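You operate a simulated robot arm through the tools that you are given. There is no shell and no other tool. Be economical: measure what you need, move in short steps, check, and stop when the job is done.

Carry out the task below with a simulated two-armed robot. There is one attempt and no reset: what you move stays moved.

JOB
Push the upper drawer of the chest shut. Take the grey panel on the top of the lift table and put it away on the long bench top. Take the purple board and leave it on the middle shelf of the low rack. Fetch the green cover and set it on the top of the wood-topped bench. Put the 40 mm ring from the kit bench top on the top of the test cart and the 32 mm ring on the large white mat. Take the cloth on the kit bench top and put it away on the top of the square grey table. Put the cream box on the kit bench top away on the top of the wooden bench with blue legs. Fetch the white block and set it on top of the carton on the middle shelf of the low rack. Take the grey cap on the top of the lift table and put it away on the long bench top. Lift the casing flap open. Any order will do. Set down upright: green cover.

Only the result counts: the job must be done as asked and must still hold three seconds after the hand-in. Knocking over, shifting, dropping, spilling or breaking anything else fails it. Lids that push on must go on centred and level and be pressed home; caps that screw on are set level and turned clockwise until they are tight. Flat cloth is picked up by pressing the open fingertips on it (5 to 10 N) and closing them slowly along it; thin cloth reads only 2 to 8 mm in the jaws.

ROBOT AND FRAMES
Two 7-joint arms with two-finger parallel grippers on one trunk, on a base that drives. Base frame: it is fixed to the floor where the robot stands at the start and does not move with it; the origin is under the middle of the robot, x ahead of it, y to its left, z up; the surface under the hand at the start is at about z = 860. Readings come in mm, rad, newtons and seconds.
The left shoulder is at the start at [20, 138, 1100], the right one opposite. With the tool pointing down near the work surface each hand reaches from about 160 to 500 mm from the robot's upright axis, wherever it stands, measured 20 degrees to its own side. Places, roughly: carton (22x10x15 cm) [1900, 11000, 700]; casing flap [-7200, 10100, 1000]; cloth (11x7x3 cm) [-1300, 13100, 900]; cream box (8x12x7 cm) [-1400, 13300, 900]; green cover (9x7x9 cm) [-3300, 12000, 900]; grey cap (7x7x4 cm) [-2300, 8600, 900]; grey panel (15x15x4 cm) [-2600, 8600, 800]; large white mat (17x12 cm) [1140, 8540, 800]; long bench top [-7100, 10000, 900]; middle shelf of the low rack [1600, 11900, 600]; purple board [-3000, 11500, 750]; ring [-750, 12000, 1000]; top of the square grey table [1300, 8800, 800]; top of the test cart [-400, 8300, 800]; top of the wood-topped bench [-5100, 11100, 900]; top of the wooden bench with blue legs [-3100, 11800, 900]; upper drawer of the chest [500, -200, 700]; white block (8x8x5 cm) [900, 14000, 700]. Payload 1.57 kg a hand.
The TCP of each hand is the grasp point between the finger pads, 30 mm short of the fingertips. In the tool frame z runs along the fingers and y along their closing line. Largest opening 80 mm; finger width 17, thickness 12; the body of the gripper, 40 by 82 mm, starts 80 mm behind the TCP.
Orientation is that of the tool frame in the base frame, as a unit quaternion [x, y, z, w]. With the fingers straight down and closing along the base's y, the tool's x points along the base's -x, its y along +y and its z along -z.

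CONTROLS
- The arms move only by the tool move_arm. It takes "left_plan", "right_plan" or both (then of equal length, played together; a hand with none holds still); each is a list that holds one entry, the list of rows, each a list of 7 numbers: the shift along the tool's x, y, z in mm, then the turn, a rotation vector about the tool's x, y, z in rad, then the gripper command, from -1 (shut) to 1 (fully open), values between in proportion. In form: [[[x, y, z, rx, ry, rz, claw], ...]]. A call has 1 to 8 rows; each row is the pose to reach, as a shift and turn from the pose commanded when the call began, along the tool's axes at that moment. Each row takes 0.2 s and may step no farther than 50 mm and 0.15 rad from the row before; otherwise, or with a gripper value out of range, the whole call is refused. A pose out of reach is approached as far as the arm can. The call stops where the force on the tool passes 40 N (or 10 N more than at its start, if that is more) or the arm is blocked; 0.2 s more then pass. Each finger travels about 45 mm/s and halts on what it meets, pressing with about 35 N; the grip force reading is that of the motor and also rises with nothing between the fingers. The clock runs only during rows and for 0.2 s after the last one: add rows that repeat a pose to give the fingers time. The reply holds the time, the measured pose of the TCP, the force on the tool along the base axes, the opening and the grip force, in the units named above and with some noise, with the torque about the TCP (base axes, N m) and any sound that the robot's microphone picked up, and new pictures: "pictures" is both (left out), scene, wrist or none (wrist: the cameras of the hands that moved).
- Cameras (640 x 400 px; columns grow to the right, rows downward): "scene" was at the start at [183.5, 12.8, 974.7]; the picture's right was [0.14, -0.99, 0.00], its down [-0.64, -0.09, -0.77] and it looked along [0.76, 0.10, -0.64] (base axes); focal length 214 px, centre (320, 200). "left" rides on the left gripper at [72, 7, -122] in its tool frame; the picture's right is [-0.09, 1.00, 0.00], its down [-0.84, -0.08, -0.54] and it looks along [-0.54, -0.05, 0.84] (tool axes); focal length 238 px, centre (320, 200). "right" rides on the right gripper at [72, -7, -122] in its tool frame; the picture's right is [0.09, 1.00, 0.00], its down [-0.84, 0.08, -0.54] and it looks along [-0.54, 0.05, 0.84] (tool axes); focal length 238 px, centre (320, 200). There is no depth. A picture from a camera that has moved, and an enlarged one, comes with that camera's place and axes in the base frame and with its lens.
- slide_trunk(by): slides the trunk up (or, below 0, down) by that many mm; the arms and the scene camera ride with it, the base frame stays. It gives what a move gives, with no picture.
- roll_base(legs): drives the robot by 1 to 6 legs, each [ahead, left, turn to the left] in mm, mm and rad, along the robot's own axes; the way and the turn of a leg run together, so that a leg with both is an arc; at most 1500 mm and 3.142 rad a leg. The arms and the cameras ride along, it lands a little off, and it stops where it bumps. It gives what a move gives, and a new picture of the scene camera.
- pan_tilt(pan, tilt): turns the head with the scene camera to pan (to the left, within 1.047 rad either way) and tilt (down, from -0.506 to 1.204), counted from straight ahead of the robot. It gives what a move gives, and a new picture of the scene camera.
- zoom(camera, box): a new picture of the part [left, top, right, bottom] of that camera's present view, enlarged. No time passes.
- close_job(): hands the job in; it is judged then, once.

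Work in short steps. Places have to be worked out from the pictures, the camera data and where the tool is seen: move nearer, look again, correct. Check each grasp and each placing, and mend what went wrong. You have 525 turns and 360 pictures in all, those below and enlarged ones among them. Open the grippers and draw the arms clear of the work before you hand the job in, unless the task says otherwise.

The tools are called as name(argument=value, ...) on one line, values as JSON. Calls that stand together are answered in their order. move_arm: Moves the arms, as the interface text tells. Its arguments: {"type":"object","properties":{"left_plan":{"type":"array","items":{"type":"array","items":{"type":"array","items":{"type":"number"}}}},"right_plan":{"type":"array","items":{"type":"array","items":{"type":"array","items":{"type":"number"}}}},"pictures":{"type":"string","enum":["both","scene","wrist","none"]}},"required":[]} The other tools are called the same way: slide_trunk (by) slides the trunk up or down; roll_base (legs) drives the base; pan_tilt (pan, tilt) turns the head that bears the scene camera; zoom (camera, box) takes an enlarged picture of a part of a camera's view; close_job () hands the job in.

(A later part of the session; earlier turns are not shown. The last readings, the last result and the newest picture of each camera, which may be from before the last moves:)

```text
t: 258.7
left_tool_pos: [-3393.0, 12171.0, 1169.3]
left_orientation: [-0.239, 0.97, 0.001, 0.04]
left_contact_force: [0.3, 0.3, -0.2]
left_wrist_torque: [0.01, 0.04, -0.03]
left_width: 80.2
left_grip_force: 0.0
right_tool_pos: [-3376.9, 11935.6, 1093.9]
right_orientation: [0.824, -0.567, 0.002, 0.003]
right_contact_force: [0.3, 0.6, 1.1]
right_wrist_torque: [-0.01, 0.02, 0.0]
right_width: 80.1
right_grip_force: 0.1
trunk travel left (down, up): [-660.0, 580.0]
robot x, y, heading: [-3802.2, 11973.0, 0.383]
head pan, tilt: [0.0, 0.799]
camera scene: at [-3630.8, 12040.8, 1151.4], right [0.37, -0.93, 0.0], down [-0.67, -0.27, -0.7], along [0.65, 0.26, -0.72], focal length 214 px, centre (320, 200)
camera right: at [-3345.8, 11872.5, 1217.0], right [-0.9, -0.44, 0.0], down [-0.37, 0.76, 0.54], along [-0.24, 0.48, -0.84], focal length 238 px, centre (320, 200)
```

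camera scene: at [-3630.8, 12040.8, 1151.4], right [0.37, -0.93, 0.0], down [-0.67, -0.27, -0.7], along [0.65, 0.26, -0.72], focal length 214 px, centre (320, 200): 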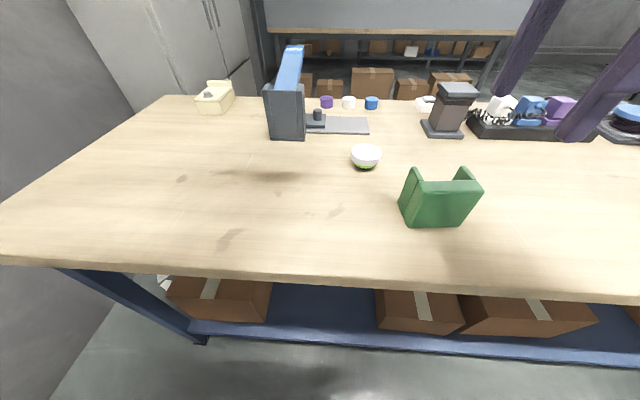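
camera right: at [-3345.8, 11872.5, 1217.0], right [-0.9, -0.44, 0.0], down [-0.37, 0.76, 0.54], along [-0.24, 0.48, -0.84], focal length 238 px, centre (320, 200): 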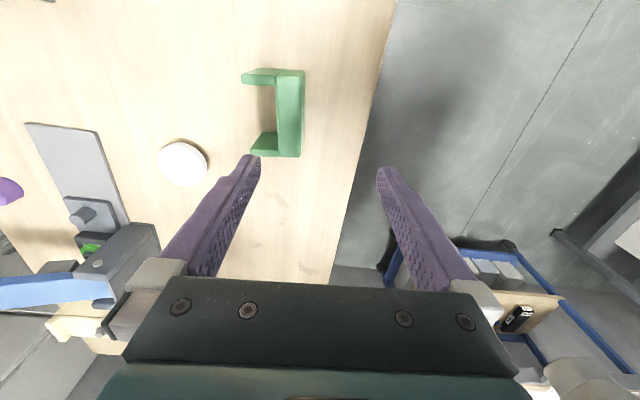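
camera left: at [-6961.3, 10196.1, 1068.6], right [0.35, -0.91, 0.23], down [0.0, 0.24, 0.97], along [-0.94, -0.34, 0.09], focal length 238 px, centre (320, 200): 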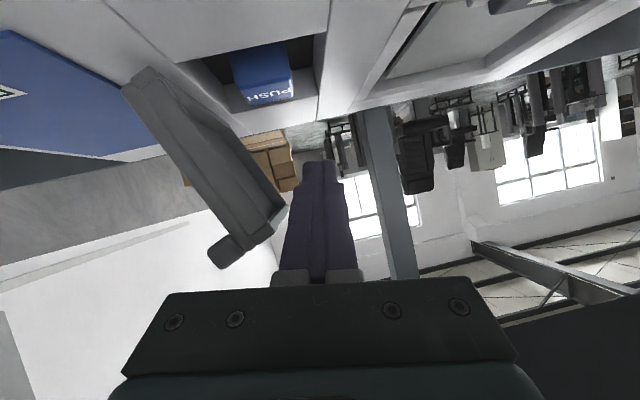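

The plate's top centre is ≈(-3343, 11942), parallel to my lateral axis. I shift the hand over it and lower the trunk 100 mm.

move_arm(right_plan=[[[3, -17, 0, 0, 0, 0, 1], [6, -34, 0, 0, 0, 0, 1]]], pictures="none")

slide_trunk(by=-100)

move_arm(right_plan=[[[0, 0, 0, 0, 0, 0, 1]]], pictures="both")

```text
t: 259.3
left_tool_pos: [-3391.8, 12170.5, 1169.7]
left_orientation: [-0.239, 0.97, 0.0, 0.04]
left_contact_force: [-0.3, 1.1, 0.5]
left_wrist_torque: [-0.02, 0.0, -0.02]
left_width: 80.1
left_grip_force: 0.1
right_tool_pos: [-3342.6, 11942.0, 1094.7]
right_orientation: [0.823, -0.568, 0.002, 0.002]
right_contact_force: [0.3, 0.3, 0.0]
right_wrist_torque: [0.01, -0.01, 0.03]
right_width: 79.6
right_grip_force: 0.1
trunk travel left (down, up): [-660.0, 580.0]
robot x, y, heading: [-3798.6, 11969.8, 0.383]
head pan, tilt: [0.0, 0.799]
```

```text
t: 260.6
left_tool_pos: [-3392.7, 12171.3, 1070.5]
left_orientation: [-0.239, 0.97, 0.0, 0.039]
left_contact_force: [-0.8, 0.1, -0.1]
left_wrist_torque: [-0.01, 0.0, 0.04]
left_width: 80.0
left_grip_force: 0.1
right_tool_pos: [-3343.4, 11942.7, 994.0]
right_orientation: [0.824, -0.567, 0.001, 0.002]
right_contact_force: [-0.1, 0.0, -0.6]
right_wrist_torque: [0.02, -0.01, -0.03]
right_width: 80.3
right_grip_force: 0.0
trunk travel left (down, up): [-560.0, 680.0]
robot x, y, heading: [-3798.5, 11971.2, 0.379]
head pan, tilt: [0.0, 0.799]
```

```text
t: 261.0
left_tool_pos: [-3392.9, 12170.7, 1070.3]
left_orientation: [-0.239, 0.97, 0.001, 0.039]
left_contact_force: [-0.1, 0.4, 1.1]
left_wrist_torque: [-0.01, -0.01, -0.01]
left_width: 80.0
left_grip_force: 0.1
right_tool_pos: [-3343.9, 11942.1, 994.5]
right_orientation: [0.823, -0.568, 0.002, 0.002]
right_contact_force: [0.5, -1.0, -0.6]
right_wrist_torque: [0.01, 0.04, -0.01]
right_width: 80.1
right_grip_force: 0.1
trunk travel left (down, up): [-560.0, 680.0]
robot x, y, heading: [-3798.0, 11972.1, 0.382]
head pan, tilt: [0.0, 0.799]
camera scene: at [-3630.8, 12040.8, 1051.4], right [0.37, -0.93, 0.0], down [-0.67, -0.27, -0.7], along [0.65, 0.26, -0.72], focal length 214 px, centre (320, 200)
camera right: at [-3311.6, 11879.0, 1117.2], right [-0.9, -0.44, 0.0], down [-0.37, 0.76, 0.54], along [-0.24, 0.48, -0.84], focal length 238 px, centre (320, 200)
```

scene: 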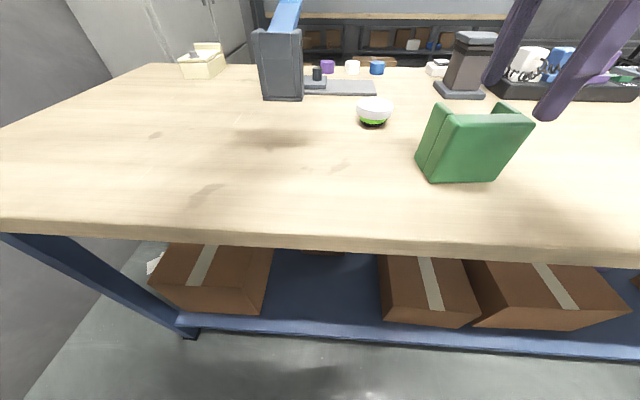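
right: 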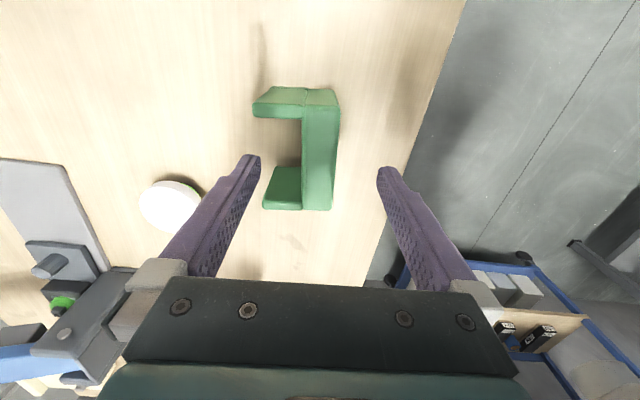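

Aligned. I lower 62 mm and close on the plate.

move_arm(right_plan=[[[0, 0, 25, 0, 0, 0, 1], [0, 0, 45, 0, 0, 0, 1], [0, 0, 60, 0, 0, 0, 1], [0, 0, 60, 0, 0, 0, -1], [0, 0, 60, 0, 0, 0, -1], [0, 0, 60, 0, 0, 0, -1], [0, 0, 60, 0, 0, 0, -1], [0, 0, 60, 0, 0, 0, -1]]], pictures="wrist")

```text
t: 262.8
left_tool_pos: [-3392.3, 12170.9, 1070.3]
left_orientation: [-0.239, 0.97, 0.001, 0.04]
left_contact_force: [0.4, -1.1, 0.1]
left_wrist_torque: [-0.02, -0.03, -0.02]
left_width: 80.0
left_grip_force: 0.0
right_tool_pos: [-3342.2, 11943.6, 935.3]
right_orientation: [0.823, -0.568, 0.001, 0.002]
right_contact_force: [-0.4, 1.3, 0.5]
right_wrist_torque: [0.06, -0.09, 0.04]
right_width: 27.7
right_grip_force: 31.5
trunk travel left (down, up): [-560.0, 680.0]
robot x, y, heading: [-3799.8, 11970.2, 0.379]
head pan, tilt: [0.0, 0.799]
camera right: at [-3311.3, 11879.2, 1057.2], right [-0.9, -0.44, 0.0], down [-0.37, 0.76, 0.54], along [-0.24, 0.48, -0.84], focal length 238 px, centre (320, 200)
```

right: 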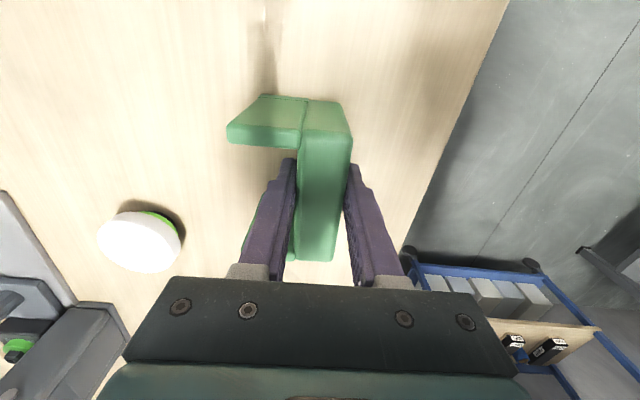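

Gripped at 27.7 mm. I lift with the trunk and back off.

slide_trunk(by=200)

roll_base(legs=[[-450, 0, 0]])

```text
t: 265.0
left_tool_pos: [-3391.8, 12171.2, 1269.7]
left_orientation: [-0.239, 0.97, 0.001, 0.039]
left_contact_force: [0.0, -0.4, -0.2]
left_wrist_torque: [0.01, 0.03, 0.0]
left_width: 79.8
left_grip_force: 0.1
right_tool_pos: [-3343.0, 11942.3, 1134.7]
right_orientation: [0.823, -0.568, 0.002, 0.003]
right_contact_force: [0.5, 0.4, -0.3]
right_wrist_torque: [0.01, -0.02, -0.04]
right_width: 27.5
right_grip_force: 35.5
trunk travel left (down, up): [-760.0, 480.0]
robot x, y, heading: [-3797.9, 11974.4, 0.383]
head pan, tilt: [0.0, 0.799]
```

```text
t: 267.7
left_tool_pos: [-3818.2, 12001.6, 1270.0]
left_orientation: [-0.243, 0.969, 0.001, 0.039]
left_contact_force: [0.7, 0.4, -0.5]
left_wrist_torque: [0.01, 0.0, 0.03]
left_width: 79.8
left_grip_force: 0.0
right_tool_pos: [-3765.6, 11774.2, 1134.4]
right_orientation: [0.826, -0.564, 0.001, 0.002]
right_contact_force: [0.5, -0.1, -0.8]
right_wrist_torque: [0.01, 0.01, 0.0]
right_width: 27.9
right_grip_force: 35.3
trunk travel left (down, up): [-760.0, 480.0]
robot x, y, heading: [-4221.5, 11800.0, 0.394]
head pan, tilt: [0.0, 0.799]
camera scene: at [-4055.3, 11869.5, 1251.3], right [0.38, -0.92, 0.0], down [-0.66, -0.27, -0.7], along [0.64, 0.27, -0.72], focal length 214 px, centre (320, 200)
```

scene: 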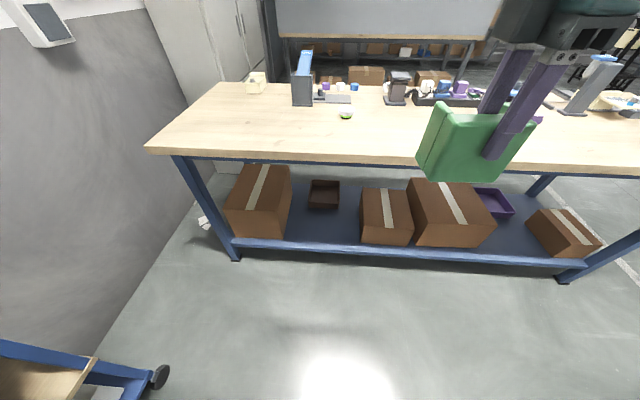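

I move south along the aisle and turn to face the wood-topped bench.

roll_base(legs=[[0, -500, 0], [0, 0, 1.57], [0, 0, 1.55]])

pan_tilt(pan=0.1, tilt=0.6)

```text
t: 278.3
left_tool_pos: [-4446.3, 11151.7, 1269.6]
left_orientation: [0.974, 0.222, -0.04, 0.0]
left_contact_force: [0.5, -0.6, 0.8]
left_wrist_torque: [0.0, -0.01, 0.0]
left_width: 79.9
left_grip_force: 0.2
right_tool_pos: [-4485.5, 11379.6, 1135.5]
right_orientation: [0.581, 0.814, 0.003, -0.001]
right_contact_force: [-0.1, -0.2, -1.5]
right_wrist_torque: [0.01, 0.0, 0.0]
right_width: 27.5
right_grip_force: 35.0
trunk travel left (down, up): [-760.0, 480.0]
robot x, y, heading: [-4029.0, 11334.4, -2.794]
head pan, tilt: [0.0, 0.799]
camera scene: at [-4203.0, 11274.7, 1251.3], right [-0.34, 0.94, 0.0], down [0.67, 0.24, -0.7], along [-0.66, -0.24, -0.72], focal length 214 px, centre (320, 200)
```

scene: 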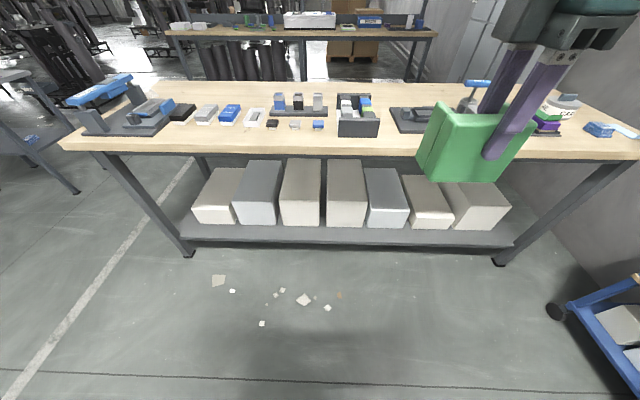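

```text
t: 279.0
left_tool_pos: [-4445.3, 11150.1, 1269.8]
left_orientation: [0.974, 0.221, -0.04, 0.0]
left_contact_force: [1.0, -1.0, -0.1]
left_wrist_torque: [0.0, 0.0, -0.01]
left_width: 80.0
left_grip_force: 0.0
right_tool_pos: [-4486.0, 11381.0, 1133.9]
right_orientation: [0.582, 0.813, 0.002, -0.002]
right_contact_force: [-0.5, 0.4, -0.7]
right_wrist_torque: [0.01, -0.04, 0.0]
right_width: 27.5
right_grip_force: 35.1
trunk travel left (down, up): [-760.0, 480.0]
robot x, y, heading: [-4034.4, 11337.1, -2.794]
head pan, tilt: [0.099, 0.6]
camera scene: at [-4206.8, 11264.0, 1268.1], right [-0.43, 0.9, 0.0], down [0.51, 0.24, -0.82], along [-0.74, -0.36, -0.57], focal length 214 px, centre (320, 200)
```

scene: 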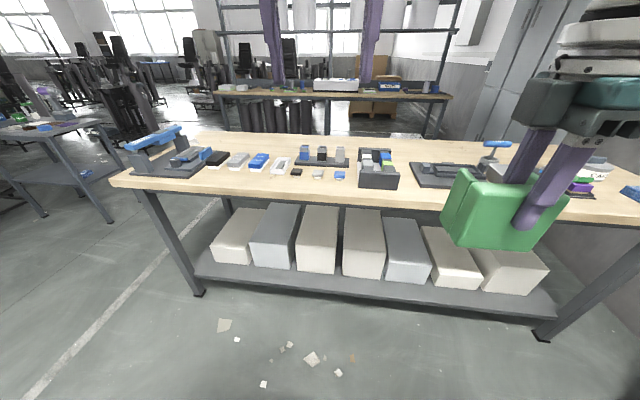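

Front strip free space needs a closer view. I drive 380 mm closer.

roll_base(legs=[[380, 0, 0]])

pan_tilt(pan=0, tilt=0.8)

```text
t: 281.4
left_tool_pos: [-4801.2, 11018.3, 1270.5]
left_orientation: [0.974, 0.223, -0.039, 0.0]
left_contact_force: [0.0, 0.1, -0.5]
left_wrist_torque: [-0.03, -0.02, 0.0]
left_width: 80.0
left_grip_force: 0.1
right_tool_pos: [-4841.8, 11249.0, 1134.1]
right_orientation: [0.58, 0.815, 0.004, -0.002]
right_contact_force: [-1.0, 0.5, -1.9]
right_wrist_torque: [0.01, 0.0, 0.01]
right_width: 27.7
right_grip_force: 35.5
trunk travel left (down, up): [-760.0, 480.0]
robot x, y, heading: [-4386.8, 11203.5, -2.79]
head pan, tilt: [0.099, 0.6]
camera scene: at [-4563.2, 11133.1, 1268.2], right [-0.44, 0.9, 0.0], down [0.51, 0.25, -0.82], along [-0.74, -0.36, -0.57], focal length 214 px, centre (320, 200)
```

scene: 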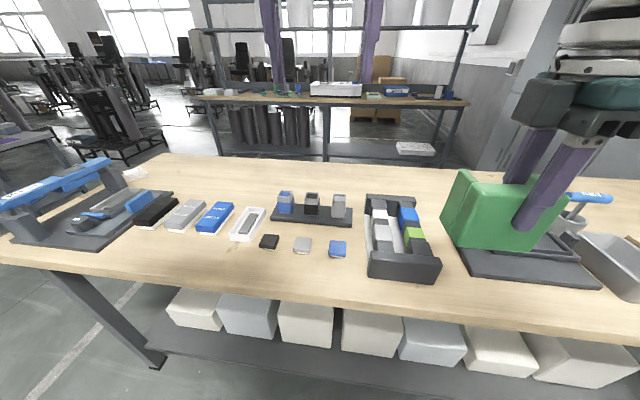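

```text
t: 282.1
left_tool_pos: [-4800.1, 11017.5, 1271.0]
left_orientation: [0.974, 0.224, -0.04, 0.001]
left_contact_force: [-0.1, 0.4, 0.2]
left_wrist_torque: [0.02, 0.0, 0.02]
left_width: 79.8
left_grip_force: 0.0
right_tool_pos: [-4843.6, 11248.5, 1134.7]
right_orientation: [0.581, 0.814, 0.003, -0.001]
right_contact_force: [-0.7, -0.4, -2.1]
right_wrist_torque: [0.03, 0.0, 0.02]
right_width: 27.6
right_grip_force: 35.0
trunk travel left (down, up): [-760.0, 480.0]
robot x, y, heading: [-4386.8, 11204.2, -2.791]
head pan, tilt: [0.0, 0.799]
camera scene: at [-4559.4, 11143.8, 1251.4], right [-0.34, 0.94, 0.0], down [0.67, 0.25, -0.7], along [-0.65, -0.24, -0.72], focal length 214 px, centre (320, 200)
```

scene: 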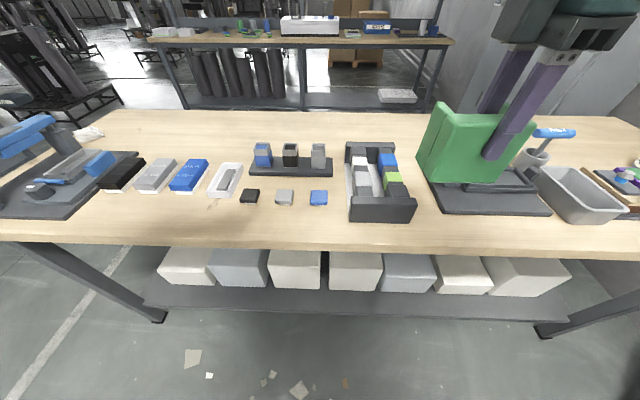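

There is ~145 mm of free depth in front of the blue/grey blocks left of centre. I move the base so the right hand brings the cover there, retracting the left hand.

move_arm(left_plan=[[[40, -20, 0, 0, 0, 0, 1], [80, -40, 0, 0, 0, 0, 1], [120, -60, 0, 0, 0, 0, 1], [160, -80, 0, 0, 0, 0, 1]]], pictures="none")

roll_base(legs=[[0, 448, 0], [75, 0, 0]])

slide_trunk(by=-120)

move_arm(right_plan=[[[0, 0, 0, 0, 0, 0, -1]]], pictures="both")

```text
t: 283.1
left_tool_pos: [-4800.5, 11028.8, 1269.8]
left_orientation: [0.974, 0.223, -0.039, 0.001]
left_contact_force: [-0.4, 0.0, -0.2]
left_wrist_torque: [0.01, 0.01, -0.03]
left_width: 79.9
left_grip_force: 0.0
left hand out of reach, approached as far as the arm can: row 1, 2, 3, 4
right_tool_pos: [-4842.7, 11248.3, 1134.5]
right_orientation: [0.58, 0.814, 0.003, 0.0]
right_contact_force: [-0.2, -0.9, -1.5]
right_wrist_torque: [-0.01, -0.02, 0.01]
right_width: 27.7
right_grip_force: 34.7
trunk travel left (down, up): [-760.0, 480.0]
robot x, y, heading: [-4389.7, 11205.9, -2.789]
head pan, tilt: [0.0, 0.799]
```

```text
t: 286.4
left_tool_pos: [-4719.0, 10590.0, 1269.9]
left_orientation: [0.974, 0.222, -0.039, 0.0]
left_contact_force: [0.7, 0.2, 0.5]
left_wrist_torque: [0.0, 0.01, -0.01]
left_width: 79.9
left_grip_force: 0.1
right_tool_pos: [-4760.1, 10810.5, 1134.0]
right_orientation: [0.582, 0.813, 0.002, -0.001]
right_contact_force: [-0.2, -0.6, -1.5]
right_wrist_torque: [0.05, -0.01, 0.0]
right_width: 27.7
right_grip_force: 35.1
trunk travel left (down, up): [-760.0, 480.0]
robot x, y, heading: [-4306.6, 10767.9, -2.794]
head pan, tilt: [0.0, 0.799]
camera scene: at [-4477.4, 10705.6, 1251.3], right [-0.34, 0.94, 0.0], down [0.67, 0.25, -0.7], along [-0.66, -0.24, -0.72], focal length 214 px, centre (320, 200)
```

scene: 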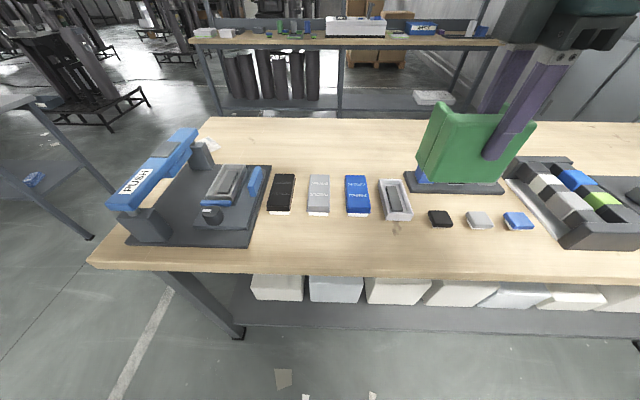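

```text
t: 287.9
left_tool_pos: [-4719.4, 10590.2, 1148.8]
left_orientation: [0.974, 0.222, -0.038, -0.001]
left_contact_force: [-0.4, 0.1, -1.0]
left_wrist_torque: [0.0, -0.02, -0.03]
left_width: 79.7
left_grip_force: 0.0
right_tool_pos: [-4761.6, 10810.7, 1013.4]
right_orientation: [0.582, 0.813, 0.003, -0.001]
right_contact_force: [0.9, -0.1, -2.2]
right_wrist_torque: [0.0, -0.01, -0.02]
right_width: 27.7
right_grip_force: 35.4
trunk travel left (down, up): [-640.0, 600.0]
robot x, y, heading: [-4310.3, 10765.1, -2.793]
head pan, tilt: [0.0, 0.799]
```

```text
t: 288.3
left_tool_pos: [-4718.9, 10590.3, 1150.3]
left_orientation: [0.974, 0.223, -0.039, -0.001]
left_contact_force: [-0.3, -0.3, -0.2]
left_wrist_torque: [0.0, 0.05, 0.02]
left_width: 79.9
left_grip_force: 0.1
right_tool_pos: [-4761.0, 10811.3, 1014.4]
right_orientation: [0.582, 0.813, 0.003, -0.001]
right_contact_force: [-0.8, 1.0, -1.8]
right_wrist_torque: [0.02, 0.01, 0.01]
right_width: 27.5
right_grip_force: 34.7
trunk travel left (down, up): [-640.0, 600.0]
robot x, y, heading: [-4306.7, 10765.3, -2.797]
head pan, tilt: [0.0, 0.799]
camera scene: at [-4477.5, 10705.6, 1131.4], right [-0.34, 0.94, 0.0], down [0.67, 0.25, -0.7], along [-0.66, -0.24, -0.72], focal length 214 px, centre (320, 200)
camera right: at [-4790.6, 10876.6, 1136.9], right [0.91, 0.41, 0.0], down [0.34, -0.77, 0.54], along [0.22, -0.49, -0.84], focal length 238 px, centre (320, 200)
```

scene: 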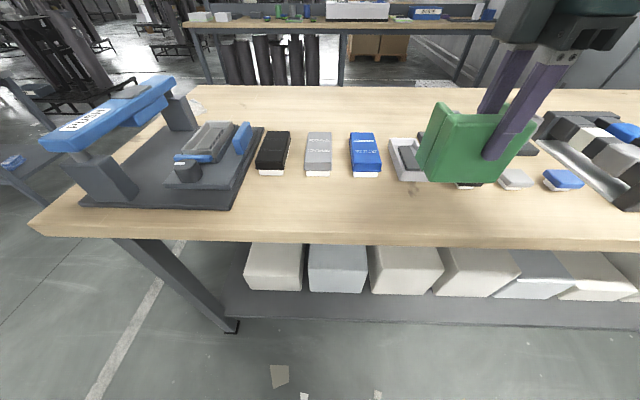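
right: 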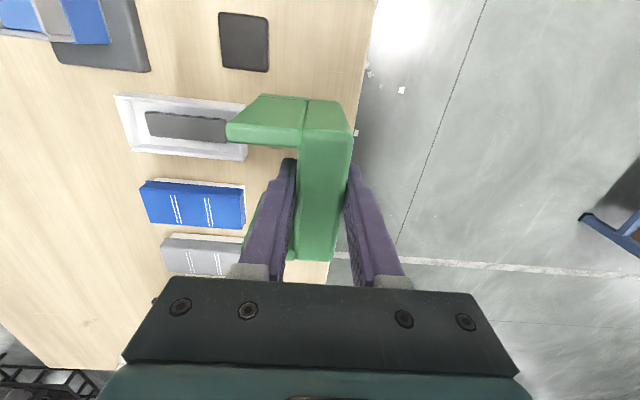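

The cover sits between the bench edge and the blocks. I shift 15 mm left to clear the black square and lower until contact.

move_arm(right_plan=[[[-8, 2, 15, 0, 0, 0, -1], [-15, 4, 35, 0, 0, 0, -1], [-15, 4, 55, 0, 0, 0, -1], [-15, 4, 66, 0, 0, 0, -1], [-15, 4, 73, 0, 0, 0, -1], [-15, 4, 79, 0, 0, 0, -1], [-15, 4, 85, 0, 0, 0, -1]]], pictures="both")

```text
t: 289.9
left_tool_pos: [-4719.5, 10591.8, 1150.7]
left_orientation: [0.974, 0.223, -0.039, 0.0]
left_contact_force: [0.4, -1.2, -0.1]
left_wrist_torque: [-0.01, 0.02, 0.01]
left_width: 80.2
left_grip_force: 0.0
right_tool_pos: [-4755.1, 10797.6, 930.8]
right_orientation: [0.582, 0.813, 0.001, -0.002]
right_contact_force: [4.9, 2.1, 25.0]
right_wrist_torque: [0.04, -0.17, 0.01]
right_width: 27.6
right_grip_force: 35.2
trunk travel left (down, up): [-640.0, 600.0]
robot x, y, heading: [-4307.1, 10769.0, -2.79]
head pan, tilt: [0.0, 0.799]
camera scene: at [-4478.4, 10706.1, 1132.1], right [-0.34, 0.94, 0.0], down [0.67, 0.25, -0.7], along [-0.66, -0.24, -0.72], focal length 214 px, centre (320, 200)
camera right: at [-4783.8, 10864.0, 1053.9], right [0.91, 0.41, 0.0], down [0.35, -0.77, 0.54], along [0.22, -0.49, -0.84], focal length 238 px, centre (320, 200)
```

scene: 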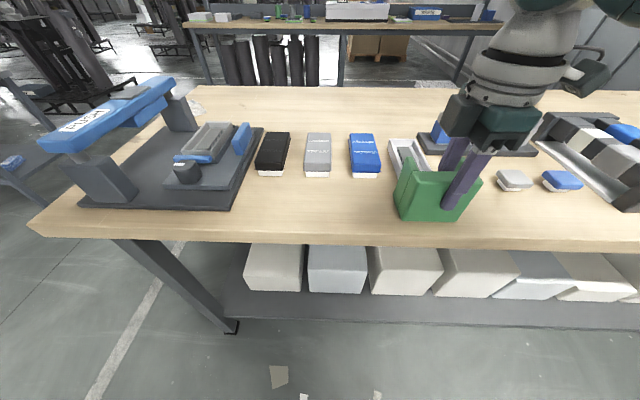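
right: 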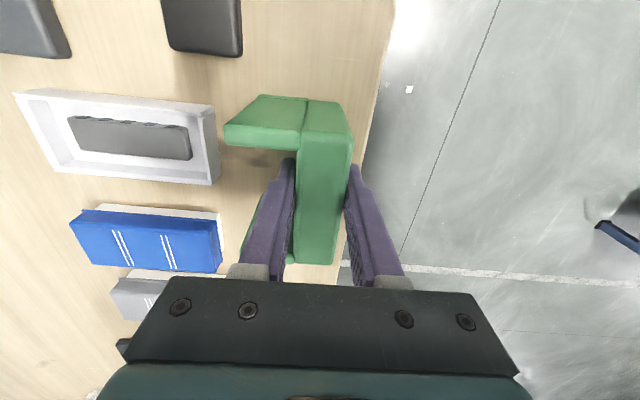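

It is seated on the bench (25 N). I open a little and lift straight up.

move_arm(right_plan=[[[0, 0, -3, 0, 0, 0, 0.1], [0, 0, -3, 0, 0, 0, 0.1], [0, 0, -3, 0, 0, 0, 0.2], [0, 0, -25, 0, 0, 0, 0.2], [0, 0, -60, 0, 0, 0, 0.2], [0, 0, -100, 0, 0, 0, 0.2]]], pictures="both")

```text
t: 291.3
left_tool_pos: [-4718.7, 10590.1, 1148.5]
left_orientation: [0.974, 0.223, -0.038, 0.0]
left_contact_force: [-0.3, 0.0, 1.2]
left_wrist_torque: [-0.03, 0.02, 0.01]
left_width: 80.0
left_grip_force: 0.1
right_tool_pos: [-4751.1, 10799.1, 1028.2]
right_orientation: [0.582, 0.814, 0.004, 0.0]
right_contact_force: [0.4, 0.1, -0.3]
right_wrist_torque: [0.02, -0.03, 0.03]
right_width: 47.9
right_grip_force: 0.1
trunk travel left (down, up): [-640.0, 600.0]
robot x, y, heading: [-4306.0, 10769.7, -2.796]
head pan, tilt: [0.0, 0.799]
camera scene: at [-4477.6, 10705.6, 1131.3], right [-0.34, 0.94, 0.0], down [0.67, 0.25, -0.7], along [-0.66, -0.24, -0.72], focal length 214 px, centre (320, 200)
camera right: at [-4781.1, 10864.0, 1150.6], right [0.91, 0.41, 0.0], down [0.34, -0.77, 0.54], along [0.22, -0.49, -0.84], focal length 238 px, centre (320, 200)
```

scene: 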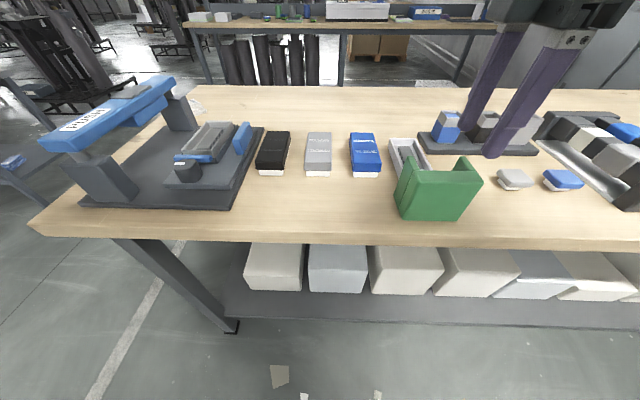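
right: 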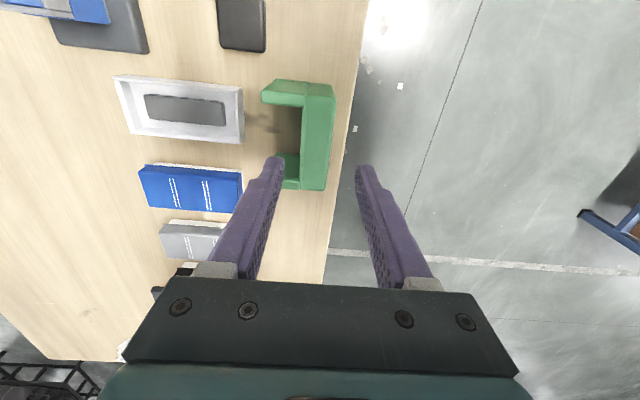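

The cover stands upright in the clear. Now I turn to the blue bench and look at the purple board.

slide_trunk(by=120)

roll_base(legs=[[-250, 0, 0], [0, 0, 1.59], [0, 0, 1.59], [480, 0, 0]])

zoom(camera="scene", box=[180, 60, 500, 260])

```text
t: 292.8
left_tool_pos: [-4720.6, 10589.8, 1269.7]
left_orientation: [0.974, 0.223, -0.039, 0.0]
left_contact_force: [0.2, 0.9, 0.9]
left_wrist_torque: [0.0, 0.02, -0.01]
left_width: 79.7
left_grip_force: 0.1
right_tool_pos: [-4751.0, 10798.5, 1147.1]
right_orientation: [0.582, 0.813, 0.002, -0.002]
right_contact_force: [-0.2, 0.5, -0.3]
right_wrist_torque: [-0.02, -0.03, -0.02]
right_width: 47.7
right_grip_force: 0.1
trunk travel left (down, up): [-760.0, 480.0]
robot x, y, heading: [-4308.2, 10765.9, -2.792]
head pan, tilt: [0.0, 0.799]
```

```text
t: 304.8
left_tool_pos: [-3219.7, 11219.8, 1269.5]
left_orientation: [-0.238, 0.971, 0.0, 0.039]
left_contact_force: [-0.1, 0.3, -0.3]
left_wrist_torque: [0.02, 0.05, 0.02]
left_width: 80.1
left_grip_force: 0.1
right_tool_pos: [-3181.3, 11012.4, 1147.0]
right_orientation: [0.823, -0.569, 0.001, 0.003]
right_contact_force: [-0.2, 0.4, 0.6]
right_wrist_torque: [0.0, 0.01, 0.03]
right_width: 48.0
right_grip_force: 0.0
trunk travel left (down, up): [-760.0, 480.0]
robot x, y, heading: [-3628.7, 11032.4, 0.38]
head pan, tilt: [0.0, 0.799]
camera scene: at [-3458.9, 11099.7, 1251.4], right [0.37, -0.93, 0.0], down [-0.67, -0.27, -0.7], along [0.65, 0.26, -0.72], focal length 214 px, centre (320, 200)
```

scene: 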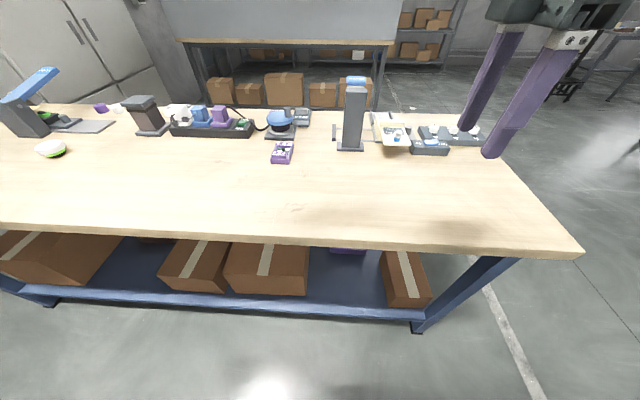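

```text
2.00 times, centred on (340, 160) of scene
camera zoom: at [-3458.9, 11099.7, 1251.4], right [0.37, -0.93, 0.0], down [-0.67, -0.27, -0.7], along [0.65, 0.26, -0.72], focal length 429 px, centre (280, 280)
```

zoom: 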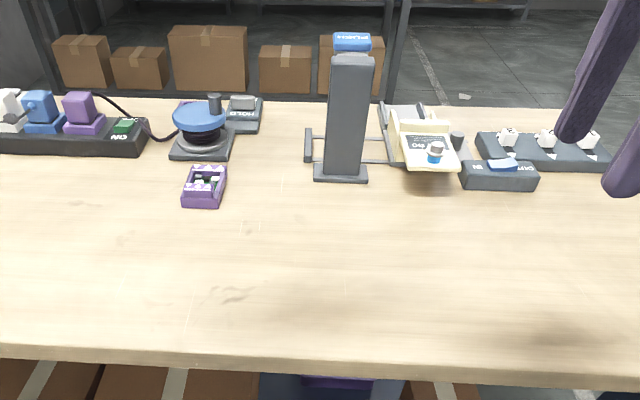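

zoom(camera="scene", box=[250, 130, 314, 170])

zoom(camera="scene", box=[300, 235, 400, 300])

```text
10.00 times, centred on (282, 150) of scene
camera zoom: at [-3458.9, 11099.7, 1251.4], right [0.37, -0.93, 0.0], down [-0.67, -0.27, -0.7], along [0.65, 0.26, -0.72], focal length 2145 px, centre (700, 700)
```

zoom: 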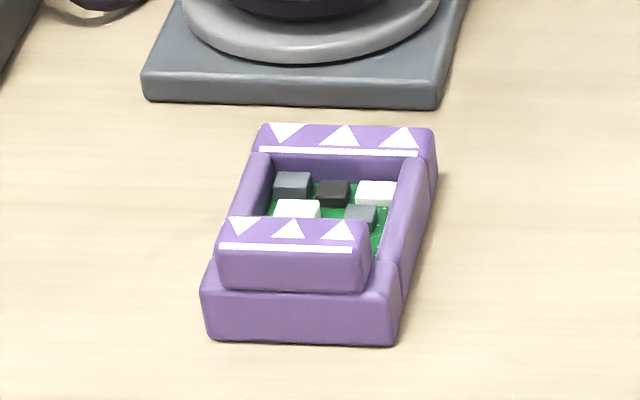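

```text
6.15 times, centred on (350, 268) of scene
camera zoom: at [-3458.9, 11099.7, 1251.4], right [0.37, -0.93, 0.0], down [-0.67, -0.27, -0.7], along [0.65, 0.26, -0.72], focal length 1320 px, centre (135, -215)
```

zoom: 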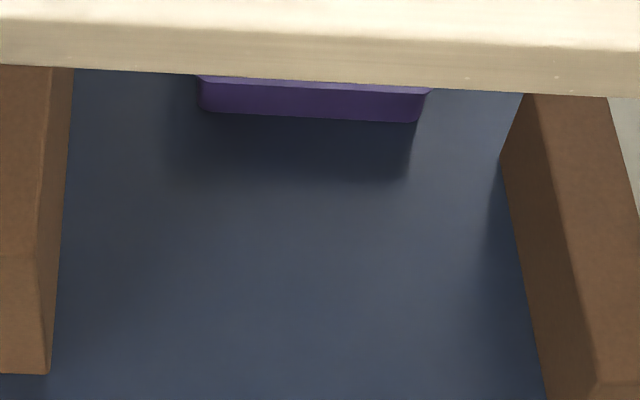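

The purple item is a circuit board in a purple carrier, ≈60×80 mm at (-2965, 11423), yaw ≈0.25. I'll take it across its width with the left hand. I raise and retract the right hand and drive closer.

move_arm(right_plan=[[[0, 30, -40, 0, 0, 0, 0.2], [0, 60, -80, 0, 0, 0, 0.2], [0, 90, -120, 0, 0, 0, 0.2], [0, 120, -160, 0, 0, 0, 0.2], [0, 120, -200, 0, 0, 0, 0.2], [0, 120, -230, 0, 0, 0, 0.2]]], left_plan=[[[0, 0, 0, 0, 0.04, 0, 1], [0, 0, 0, 0, 0.08, 0, 1], [0, 0, 0, 0, 0.08, 0.06, 1], [0, 0, 0, 0, 0.08, 0.12, 1], [0, 0, 0, 0, 0.08, 0.12, 1], [0, 0, 0, 0, 0.08, 0.12, 1]]], pictures="none")

roll_base(legs=[[0, 95, 0], [290, 0, 0]])

slide_trunk(by=-240)

move_arm(left_plan=[[[0, 0, 0, 0, 0, 0, 1]]], pictures="both")

```text
t: 306.0
left_tool_pos: [-3230.9, 11220.3, 1265.0]
left_orientation: [-0.179, 0.984, -0.006, 0.0]
left_contact_force: [-0.5, -0.1, -0.8]
left_wrist_torque: [-0.01, 0.02, -0.01]
left_width: 80.1
left_grip_force: 0.1
left hand out of reach, approached as far as the arm can: row 2, 3, 4, 5
right_tool_pos: [-3316.1, 10948.9, 1247.5]
right_orientation: [0.809, -0.565, -0.05, 0.152]
right_contact_force: [0.2, -0.2, 0.7]
right_wrist_torque: [0.01, -0.01, 0.02]
right_width: 47.9
right_grip_force: 0.1
trunk travel left (down, up): [-760.0, 480.0]
robot x, y, heading: [-3625.4, 11033.9, 0.377]
head pan, tilt: [0.0, 0.799]
stopped in row 5 (right hand): the arm was blocked; the commanded pose is now the measured one
```

```text
t: 308.7
left_tool_pos: [-2998.6, 11418.5, 1265.5]
left_orientation: [-0.181, 0.983, -0.007, -0.001]
left_contact_force: [-0.2, -0.2, 0.4]
left_wrist_torque: [0.02, 0.04, 0.02]
left_width: 79.9
left_grip_force: 0.2
right_tool_pos: [-3082.7, 11147.4, 1248.0]
right_orientation: [0.811, -0.562, -0.049, 0.152]
right_contact_force: [1.1, 0.1, 0.0]
right_wrist_torque: [0.01, -0.04, 0.01]
right_width: 48.1
right_grip_force: 0.1
trunk travel left (down, up): [-760.0, 480.0]
robot x, y, heading: [-3397.4, 11226.9, 0.381]
head pan, tilt: [0.0, 0.799]
camera scene: at [-3226.4, 11296.7, 1251.4], right [0.38, -0.93, 0.0], down [-0.66, -0.27, -0.7], along [0.65, 0.26, -0.72], focal length 214 px, centre (320, 200)
```

scene: 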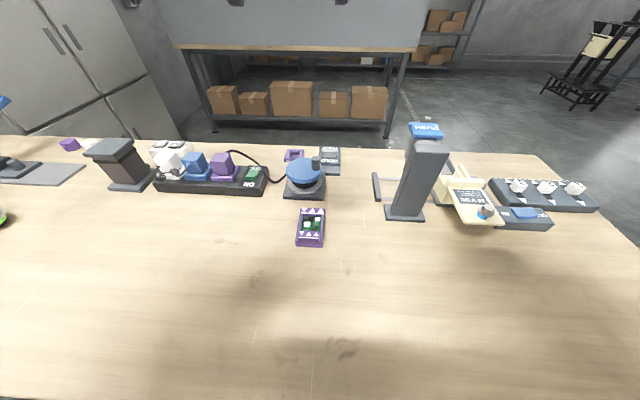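

```text
t: 311.2
left_tool_pos: [-2998.0, 11418.9, 1023.9]
left_orientation: [-0.182, 0.983, -0.006, 0.0]
left_contact_force: [0.5, 0.1, -1.4]
left_wrist_torque: [-0.01, -0.03, -0.02]
left_width: 80.1
left_grip_force: 0.1
right_tool_pos: [-3082.3, 11148.1, 1006.7]
right_orientation: [0.812, -0.562, -0.049, 0.151]
right_contact_force: [0.0, 0.1, -0.1]
right_wrist_torque: [0.02, -0.01, -0.01]
right_width: 48.1
right_grip_force: 0.0
trunk travel left (down, up): [-520.0, 720.0]
robot x, y, heading: [-3394.7, 11230.0, 0.39]
head pan, tilt: [0.0, 0.799]
```

```text
t: 311.6
left_tool_pos: [-2997.9, 11418.0, 1025.2]
left_orientation: [-0.182, 0.983, -0.006, 0.0]
left_contact_force: [0.1, -0.6, -0.7]
left_wrist_torque: [0.01, 0.02, -0.02]
left_width: 80.3
left_grip_force: 0.1
right_tool_pos: [-3083.1, 11147.3, 1006.6]
right_orientation: [0.812, -0.562, -0.049, 0.152]
right_contact_force: [-0.1, -0.4, 0.0]
right_wrist_torque: [0.01, -0.03, -0.03]
right_width: 47.9
right_grip_force: 0.1
trunk travel left (down, up): [-520.0, 720.0]
robot x, y, heading: [-3393.8, 11227.1, 0.384]
head pan, tilt: [0.0, 0.799]
camera scene: at [-3226.4, 11296.7, 1011.4], right [0.38, -0.93, 0.0], down [-0.66, -0.27, -0.7], along [0.65, 0.26, -0.72], focal length 214 px, centre (320, 200)
camera left: at [-3067.3, 11398.9, 1147.1], right [-0.27, 0.96, -0.01], down [0.81, 0.23, 0.54], along [0.52, 0.14, -0.84], focal length 238 px, centre (320, 200)
```

scene: 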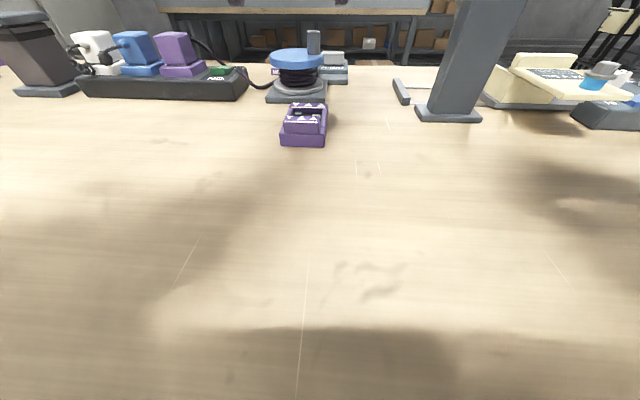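
left: 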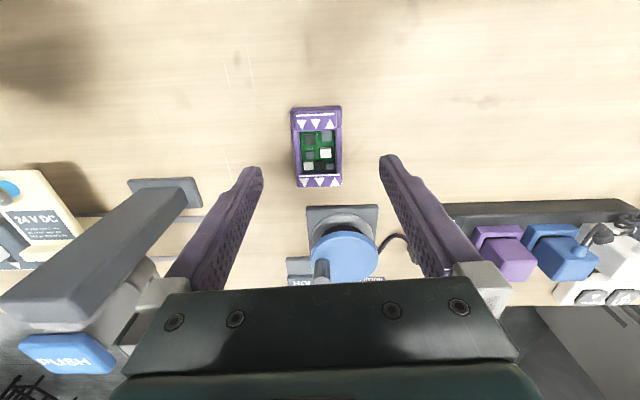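

The board is aligned 30 mm ahead. I drive 27 mm closer, lower the trunk a bit and bring the left hand down.

roll_base(legs=[[27, -3, 0]])

slide_trunk(by=-50)

move_arm(left_plan=[[[0, -2, 20, 0, 0, 0.06, 1], [0, -2, 40, 0, 0, 0.06, 1]]], pictures="wrist")

```text
t: 312.4
left_tool_pos: [-2972.6, 11425.8, 1025.0]
left_orientation: [-0.182, 0.983, -0.006, 0.0]
left_contact_force: [0.6, -0.1, -0.1]
left_wrist_torque: [0.02, 0.0, -0.03]
left_width: 80.1
left_grip_force: 0.1
right_tool_pos: [-3055.9, 11156.0, 1006.9]
right_orientation: [0.812, -0.562, -0.049, 0.151]
right_contact_force: [-0.7, -0.4, 0.9]
right_wrist_torque: [-0.01, 0.02, -0.02]
right_width: 47.8
right_grip_force: 0.0
trunk travel left (down, up): [-520.0, 720.0]
robot x, y, heading: [-3365.1, 11234.5, 0.384]
head pan, tilt: [0.0, 0.799]
camera scene: at [-3199.9, 11304.3, 1011.4], right [0.38, -0.93, 0.0], down [-0.66, -0.27, -0.7], along [0.65, 0.26, -0.72], focal length 214 px, centre (320, 200)
```

scene: 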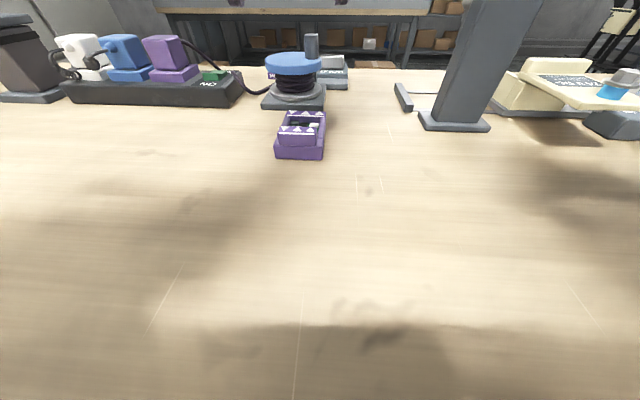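

```text
t: 313.4
left_tool_pos: [-2972.8, 11424.5, 974.3]
left_orientation: [-0.182, 0.983, -0.006, 0.0]
left_contact_force: [-0.4, -0.2, 0.1]
left_wrist_torque: [-0.02, -0.01, -0.02]
left_width: 80.2
left_grip_force: 0.1
right_tool_pos: [-3056.6, 11155.1, 957.8]
right_orientation: [0.812, -0.562, -0.049, 0.151]
right_contact_force: [-0.7, 0.7, -0.7]
right_wrist_torque: [0.0, -0.01, 0.03]
right_width: 47.9
right_grip_force: 0.1
trunk travel left (down, up): [-470.0, 770.0]
robot x, y, heading: [-3369.2, 11234.8, 0.386]
head pan, tilt: [0.0, 0.799]
```

```text
t: 313.9
left_tool_pos: [-2971.0, 11421.3, 935.4]
left_orientation: [-0.152, 0.988, -0.006, -0.001]
left_contact_force: [-0.3, -0.7, 0.9]
left_wrist_torque: [0.01, -0.02, 0.01]
left_width: 79.9
left_grip_force: 0.0
right_tool_pos: [-3056.6, 11155.5, 957.1]
right_orientation: [0.812, -0.562, -0.05, 0.152]
right_contact_force: [-0.1, -0.1, 0.1]
right_wrist_torque: [-0.02, -0.07, 0.01]
right_width: 48.1
right_grip_force: 0.2
trunk travel left (down, up): [-470.0, 770.0]
robot x, y, heading: [-3365.8, 11234.6, 0.387]
head pan, tilt: [0.0, 0.799]
camera left: at [-3041.6, 11406.9, 1056.8], right [-0.21, 0.98, -0.01], down [0.82, 0.18, 0.54], along [0.53, 0.1, -0.84], focal length 238 px, centre (320, 200)
```

left: 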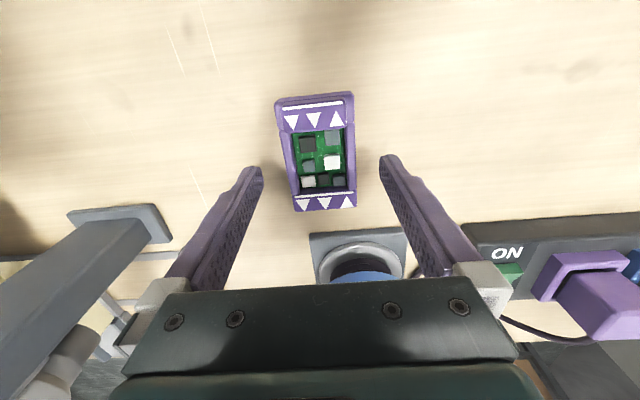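

Centred and aligned. I lower and close across the carrier.

move_arm(left_plan=[[[0, 0, 20, 0, 0, 0, 1], [0, 0, 36, 0, 0, 0, 1], [0, 0, 46, 0, 0, 0, 1], [0, 0, 50, 0, 0, 0, 1], [0, 0, 50, 0, 0, 0, -1], [0, 0, 50, 0, 0, 0, -1], [0, 0, 50, 0, 0, 0, -1]]], pictures="wrist")

```text
t: 315.0
left_tool_pos: [-2972.9, 11425.7, 890.4]
left_orientation: [-0.154, 0.988, -0.002, 0.003]
left_contact_force: [-0.8, 1.8, 2.8]
left_wrist_torque: [-0.24, -0.05, 0.01]
left_width: 67.3
left_grip_force: 3.4
right_tool_pos: [-3057.3, 11157.1, 956.7]
right_orientation: [0.812, -0.562, -0.049, 0.152]
right_contact_force: [-0.1, 1.2, -0.5]
right_wrist_torque: [-0.01, -0.03, -0.01]
right_width: 48.1
right_grip_force: 0.0
trunk travel left (down, up): [-470.0, 770.0]
robot x, y, heading: [-3366.6, 11234.3, 0.393]
head pan, tilt: [0.0, 0.799]
stopped in row 5 (left hand): the force on the tool passed its limit at 46 N (the readings are from after the stop); the commanded pose is now the measured one
camera left: at [-3043.0, 11409.2, 1011.7], right [-0.21, 0.98, 0.0], down [0.82, 0.18, 0.54], along [0.53, 0.11, -0.84], focal length 238 px, centre (320, 200)
```

left: 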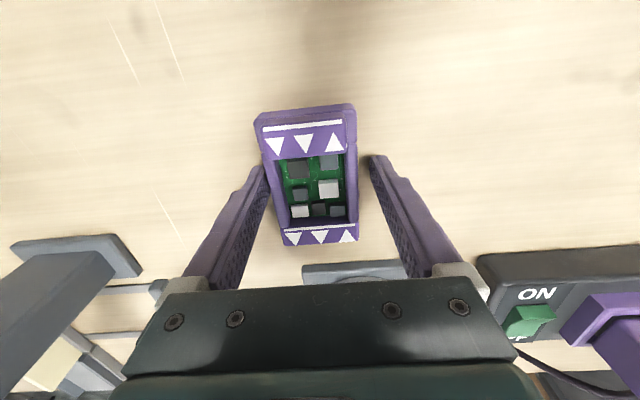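

The tips touched the bench (z≈858). I raise 2 mm and close.

move_arm(left_plan=[[[0, 0, -1, 0, 0, 0, 0.3], [0, 0, -1, 0, 0, 0, -1], [0, 0, -1, 0, 0, 0, -1], [0, 0, -1, 0, 0, 0, -1]]], pictures="wrist")

```text
t: 316.0
left_tool_pos: [-2971.3, 11421.9, 890.1]
left_orientation: [-0.152, 0.988, -0.005, 0.002]
left_contact_force: [0.7, 1.0, 1.6]
left_wrist_torque: [0.18, -0.18, -0.01]
left_width: 57.3
left_grip_force: 34.9
right_tool_pos: [-3056.4, 11155.1, 956.9]
right_orientation: [0.812, -0.562, -0.049, 0.151]
right_contact_force: [-0.3, 1.2, 0.0]
right_wrist_torque: [0.0, -0.02, 0.0]
right_width: 48.1
right_grip_force: 0.2
trunk travel left (down, up): [-470.0, 770.0]
robot x, y, heading: [-3368.2, 11235.4, 0.387]
head pan, tilt: [0.0, 0.799]
camera left: at [-3042.1, 11406.7, 1011.9], right [-0.21, 0.98, -0.01], down [0.82, 0.18, 0.54], along [0.53, 0.11, -0.84], focal length 238 px, centre (320, 200)
```

left: 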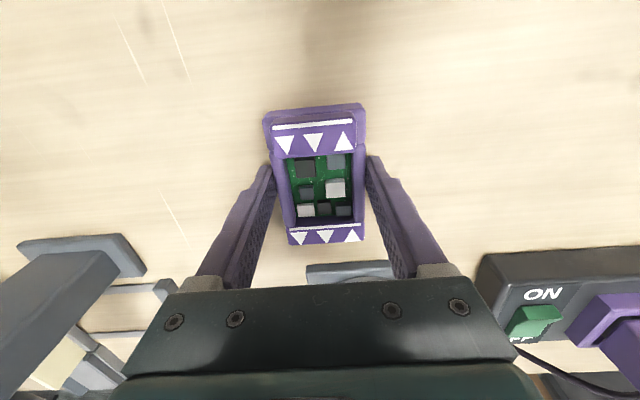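

Gripped at 57 mm. I lift with the trunk and check.

slide_trunk(by=300)

move_arm(left_plan=[[[0, 0, 0, 0, 0, 0, -1]]], pictures="wrist")

```text
t: 319.0
left_tool_pos: [-2973.6, 11422.2, 1190.1]
left_orientation: [-0.152, 0.988, -0.005, 0.001]
left_contact_force: [-0.1, -0.2, -1.9]
left_wrist_torque: [0.0, -0.02, 0.02]
left_width: 57.0
left_grip_force: 34.5
right_tool_pos: [-3058.2, 11154.9, 1256.1]
right_orientation: [0.811, -0.562, -0.05, 0.152]
right_contact_force: [-0.5, -0.1, -0.1]
right_wrist_torque: [0.01, 0.0, -0.03]
right_width: 47.9
right_grip_force: 0.0
trunk travel left (down, up): [-770.0, 470.0]
robot x, y, heading: [-3366.3, 11233.7, 0.39]
head pan, tilt: [0.0, 0.799]
```

```text
t: 319.4
left_tool_pos: [-2971.9, 11423.4, 1190.9]
left_orientation: [-0.153, 0.988, -0.004, 0.001]
left_contact_force: [-0.6, -0.3, -1.8]
left_wrist_torque: [-0.01, -0.01, -0.01]
left_width: 57.4
left_grip_force: 35.2
right_tool_pos: [-3056.6, 11155.3, 1255.9]
right_orientation: [0.811, -0.563, -0.05, 0.152]
right_contact_force: [-0.3, 0.0, 0.4]
right_wrist_torque: [0.01, -0.02, 0.04]
right_width: 48.3
right_grip_force: 0.1
trunk travel left (down, up): [-770.0, 470.0]
robot x, y, heading: [-3366.3, 11234.2, 0.389]
head pan, tilt: [0.0, 0.799]
camera left: at [-3042.6, 11406.5, 1311.7], right [-0.21, 0.98, -0.01], down [0.82, 0.18, 0.54], along [0.53, 0.11, -0.84], focal length 238 px, centre (320, 200)
```

left: 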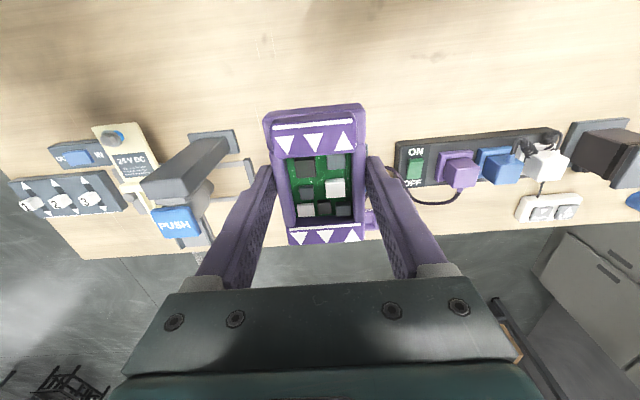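

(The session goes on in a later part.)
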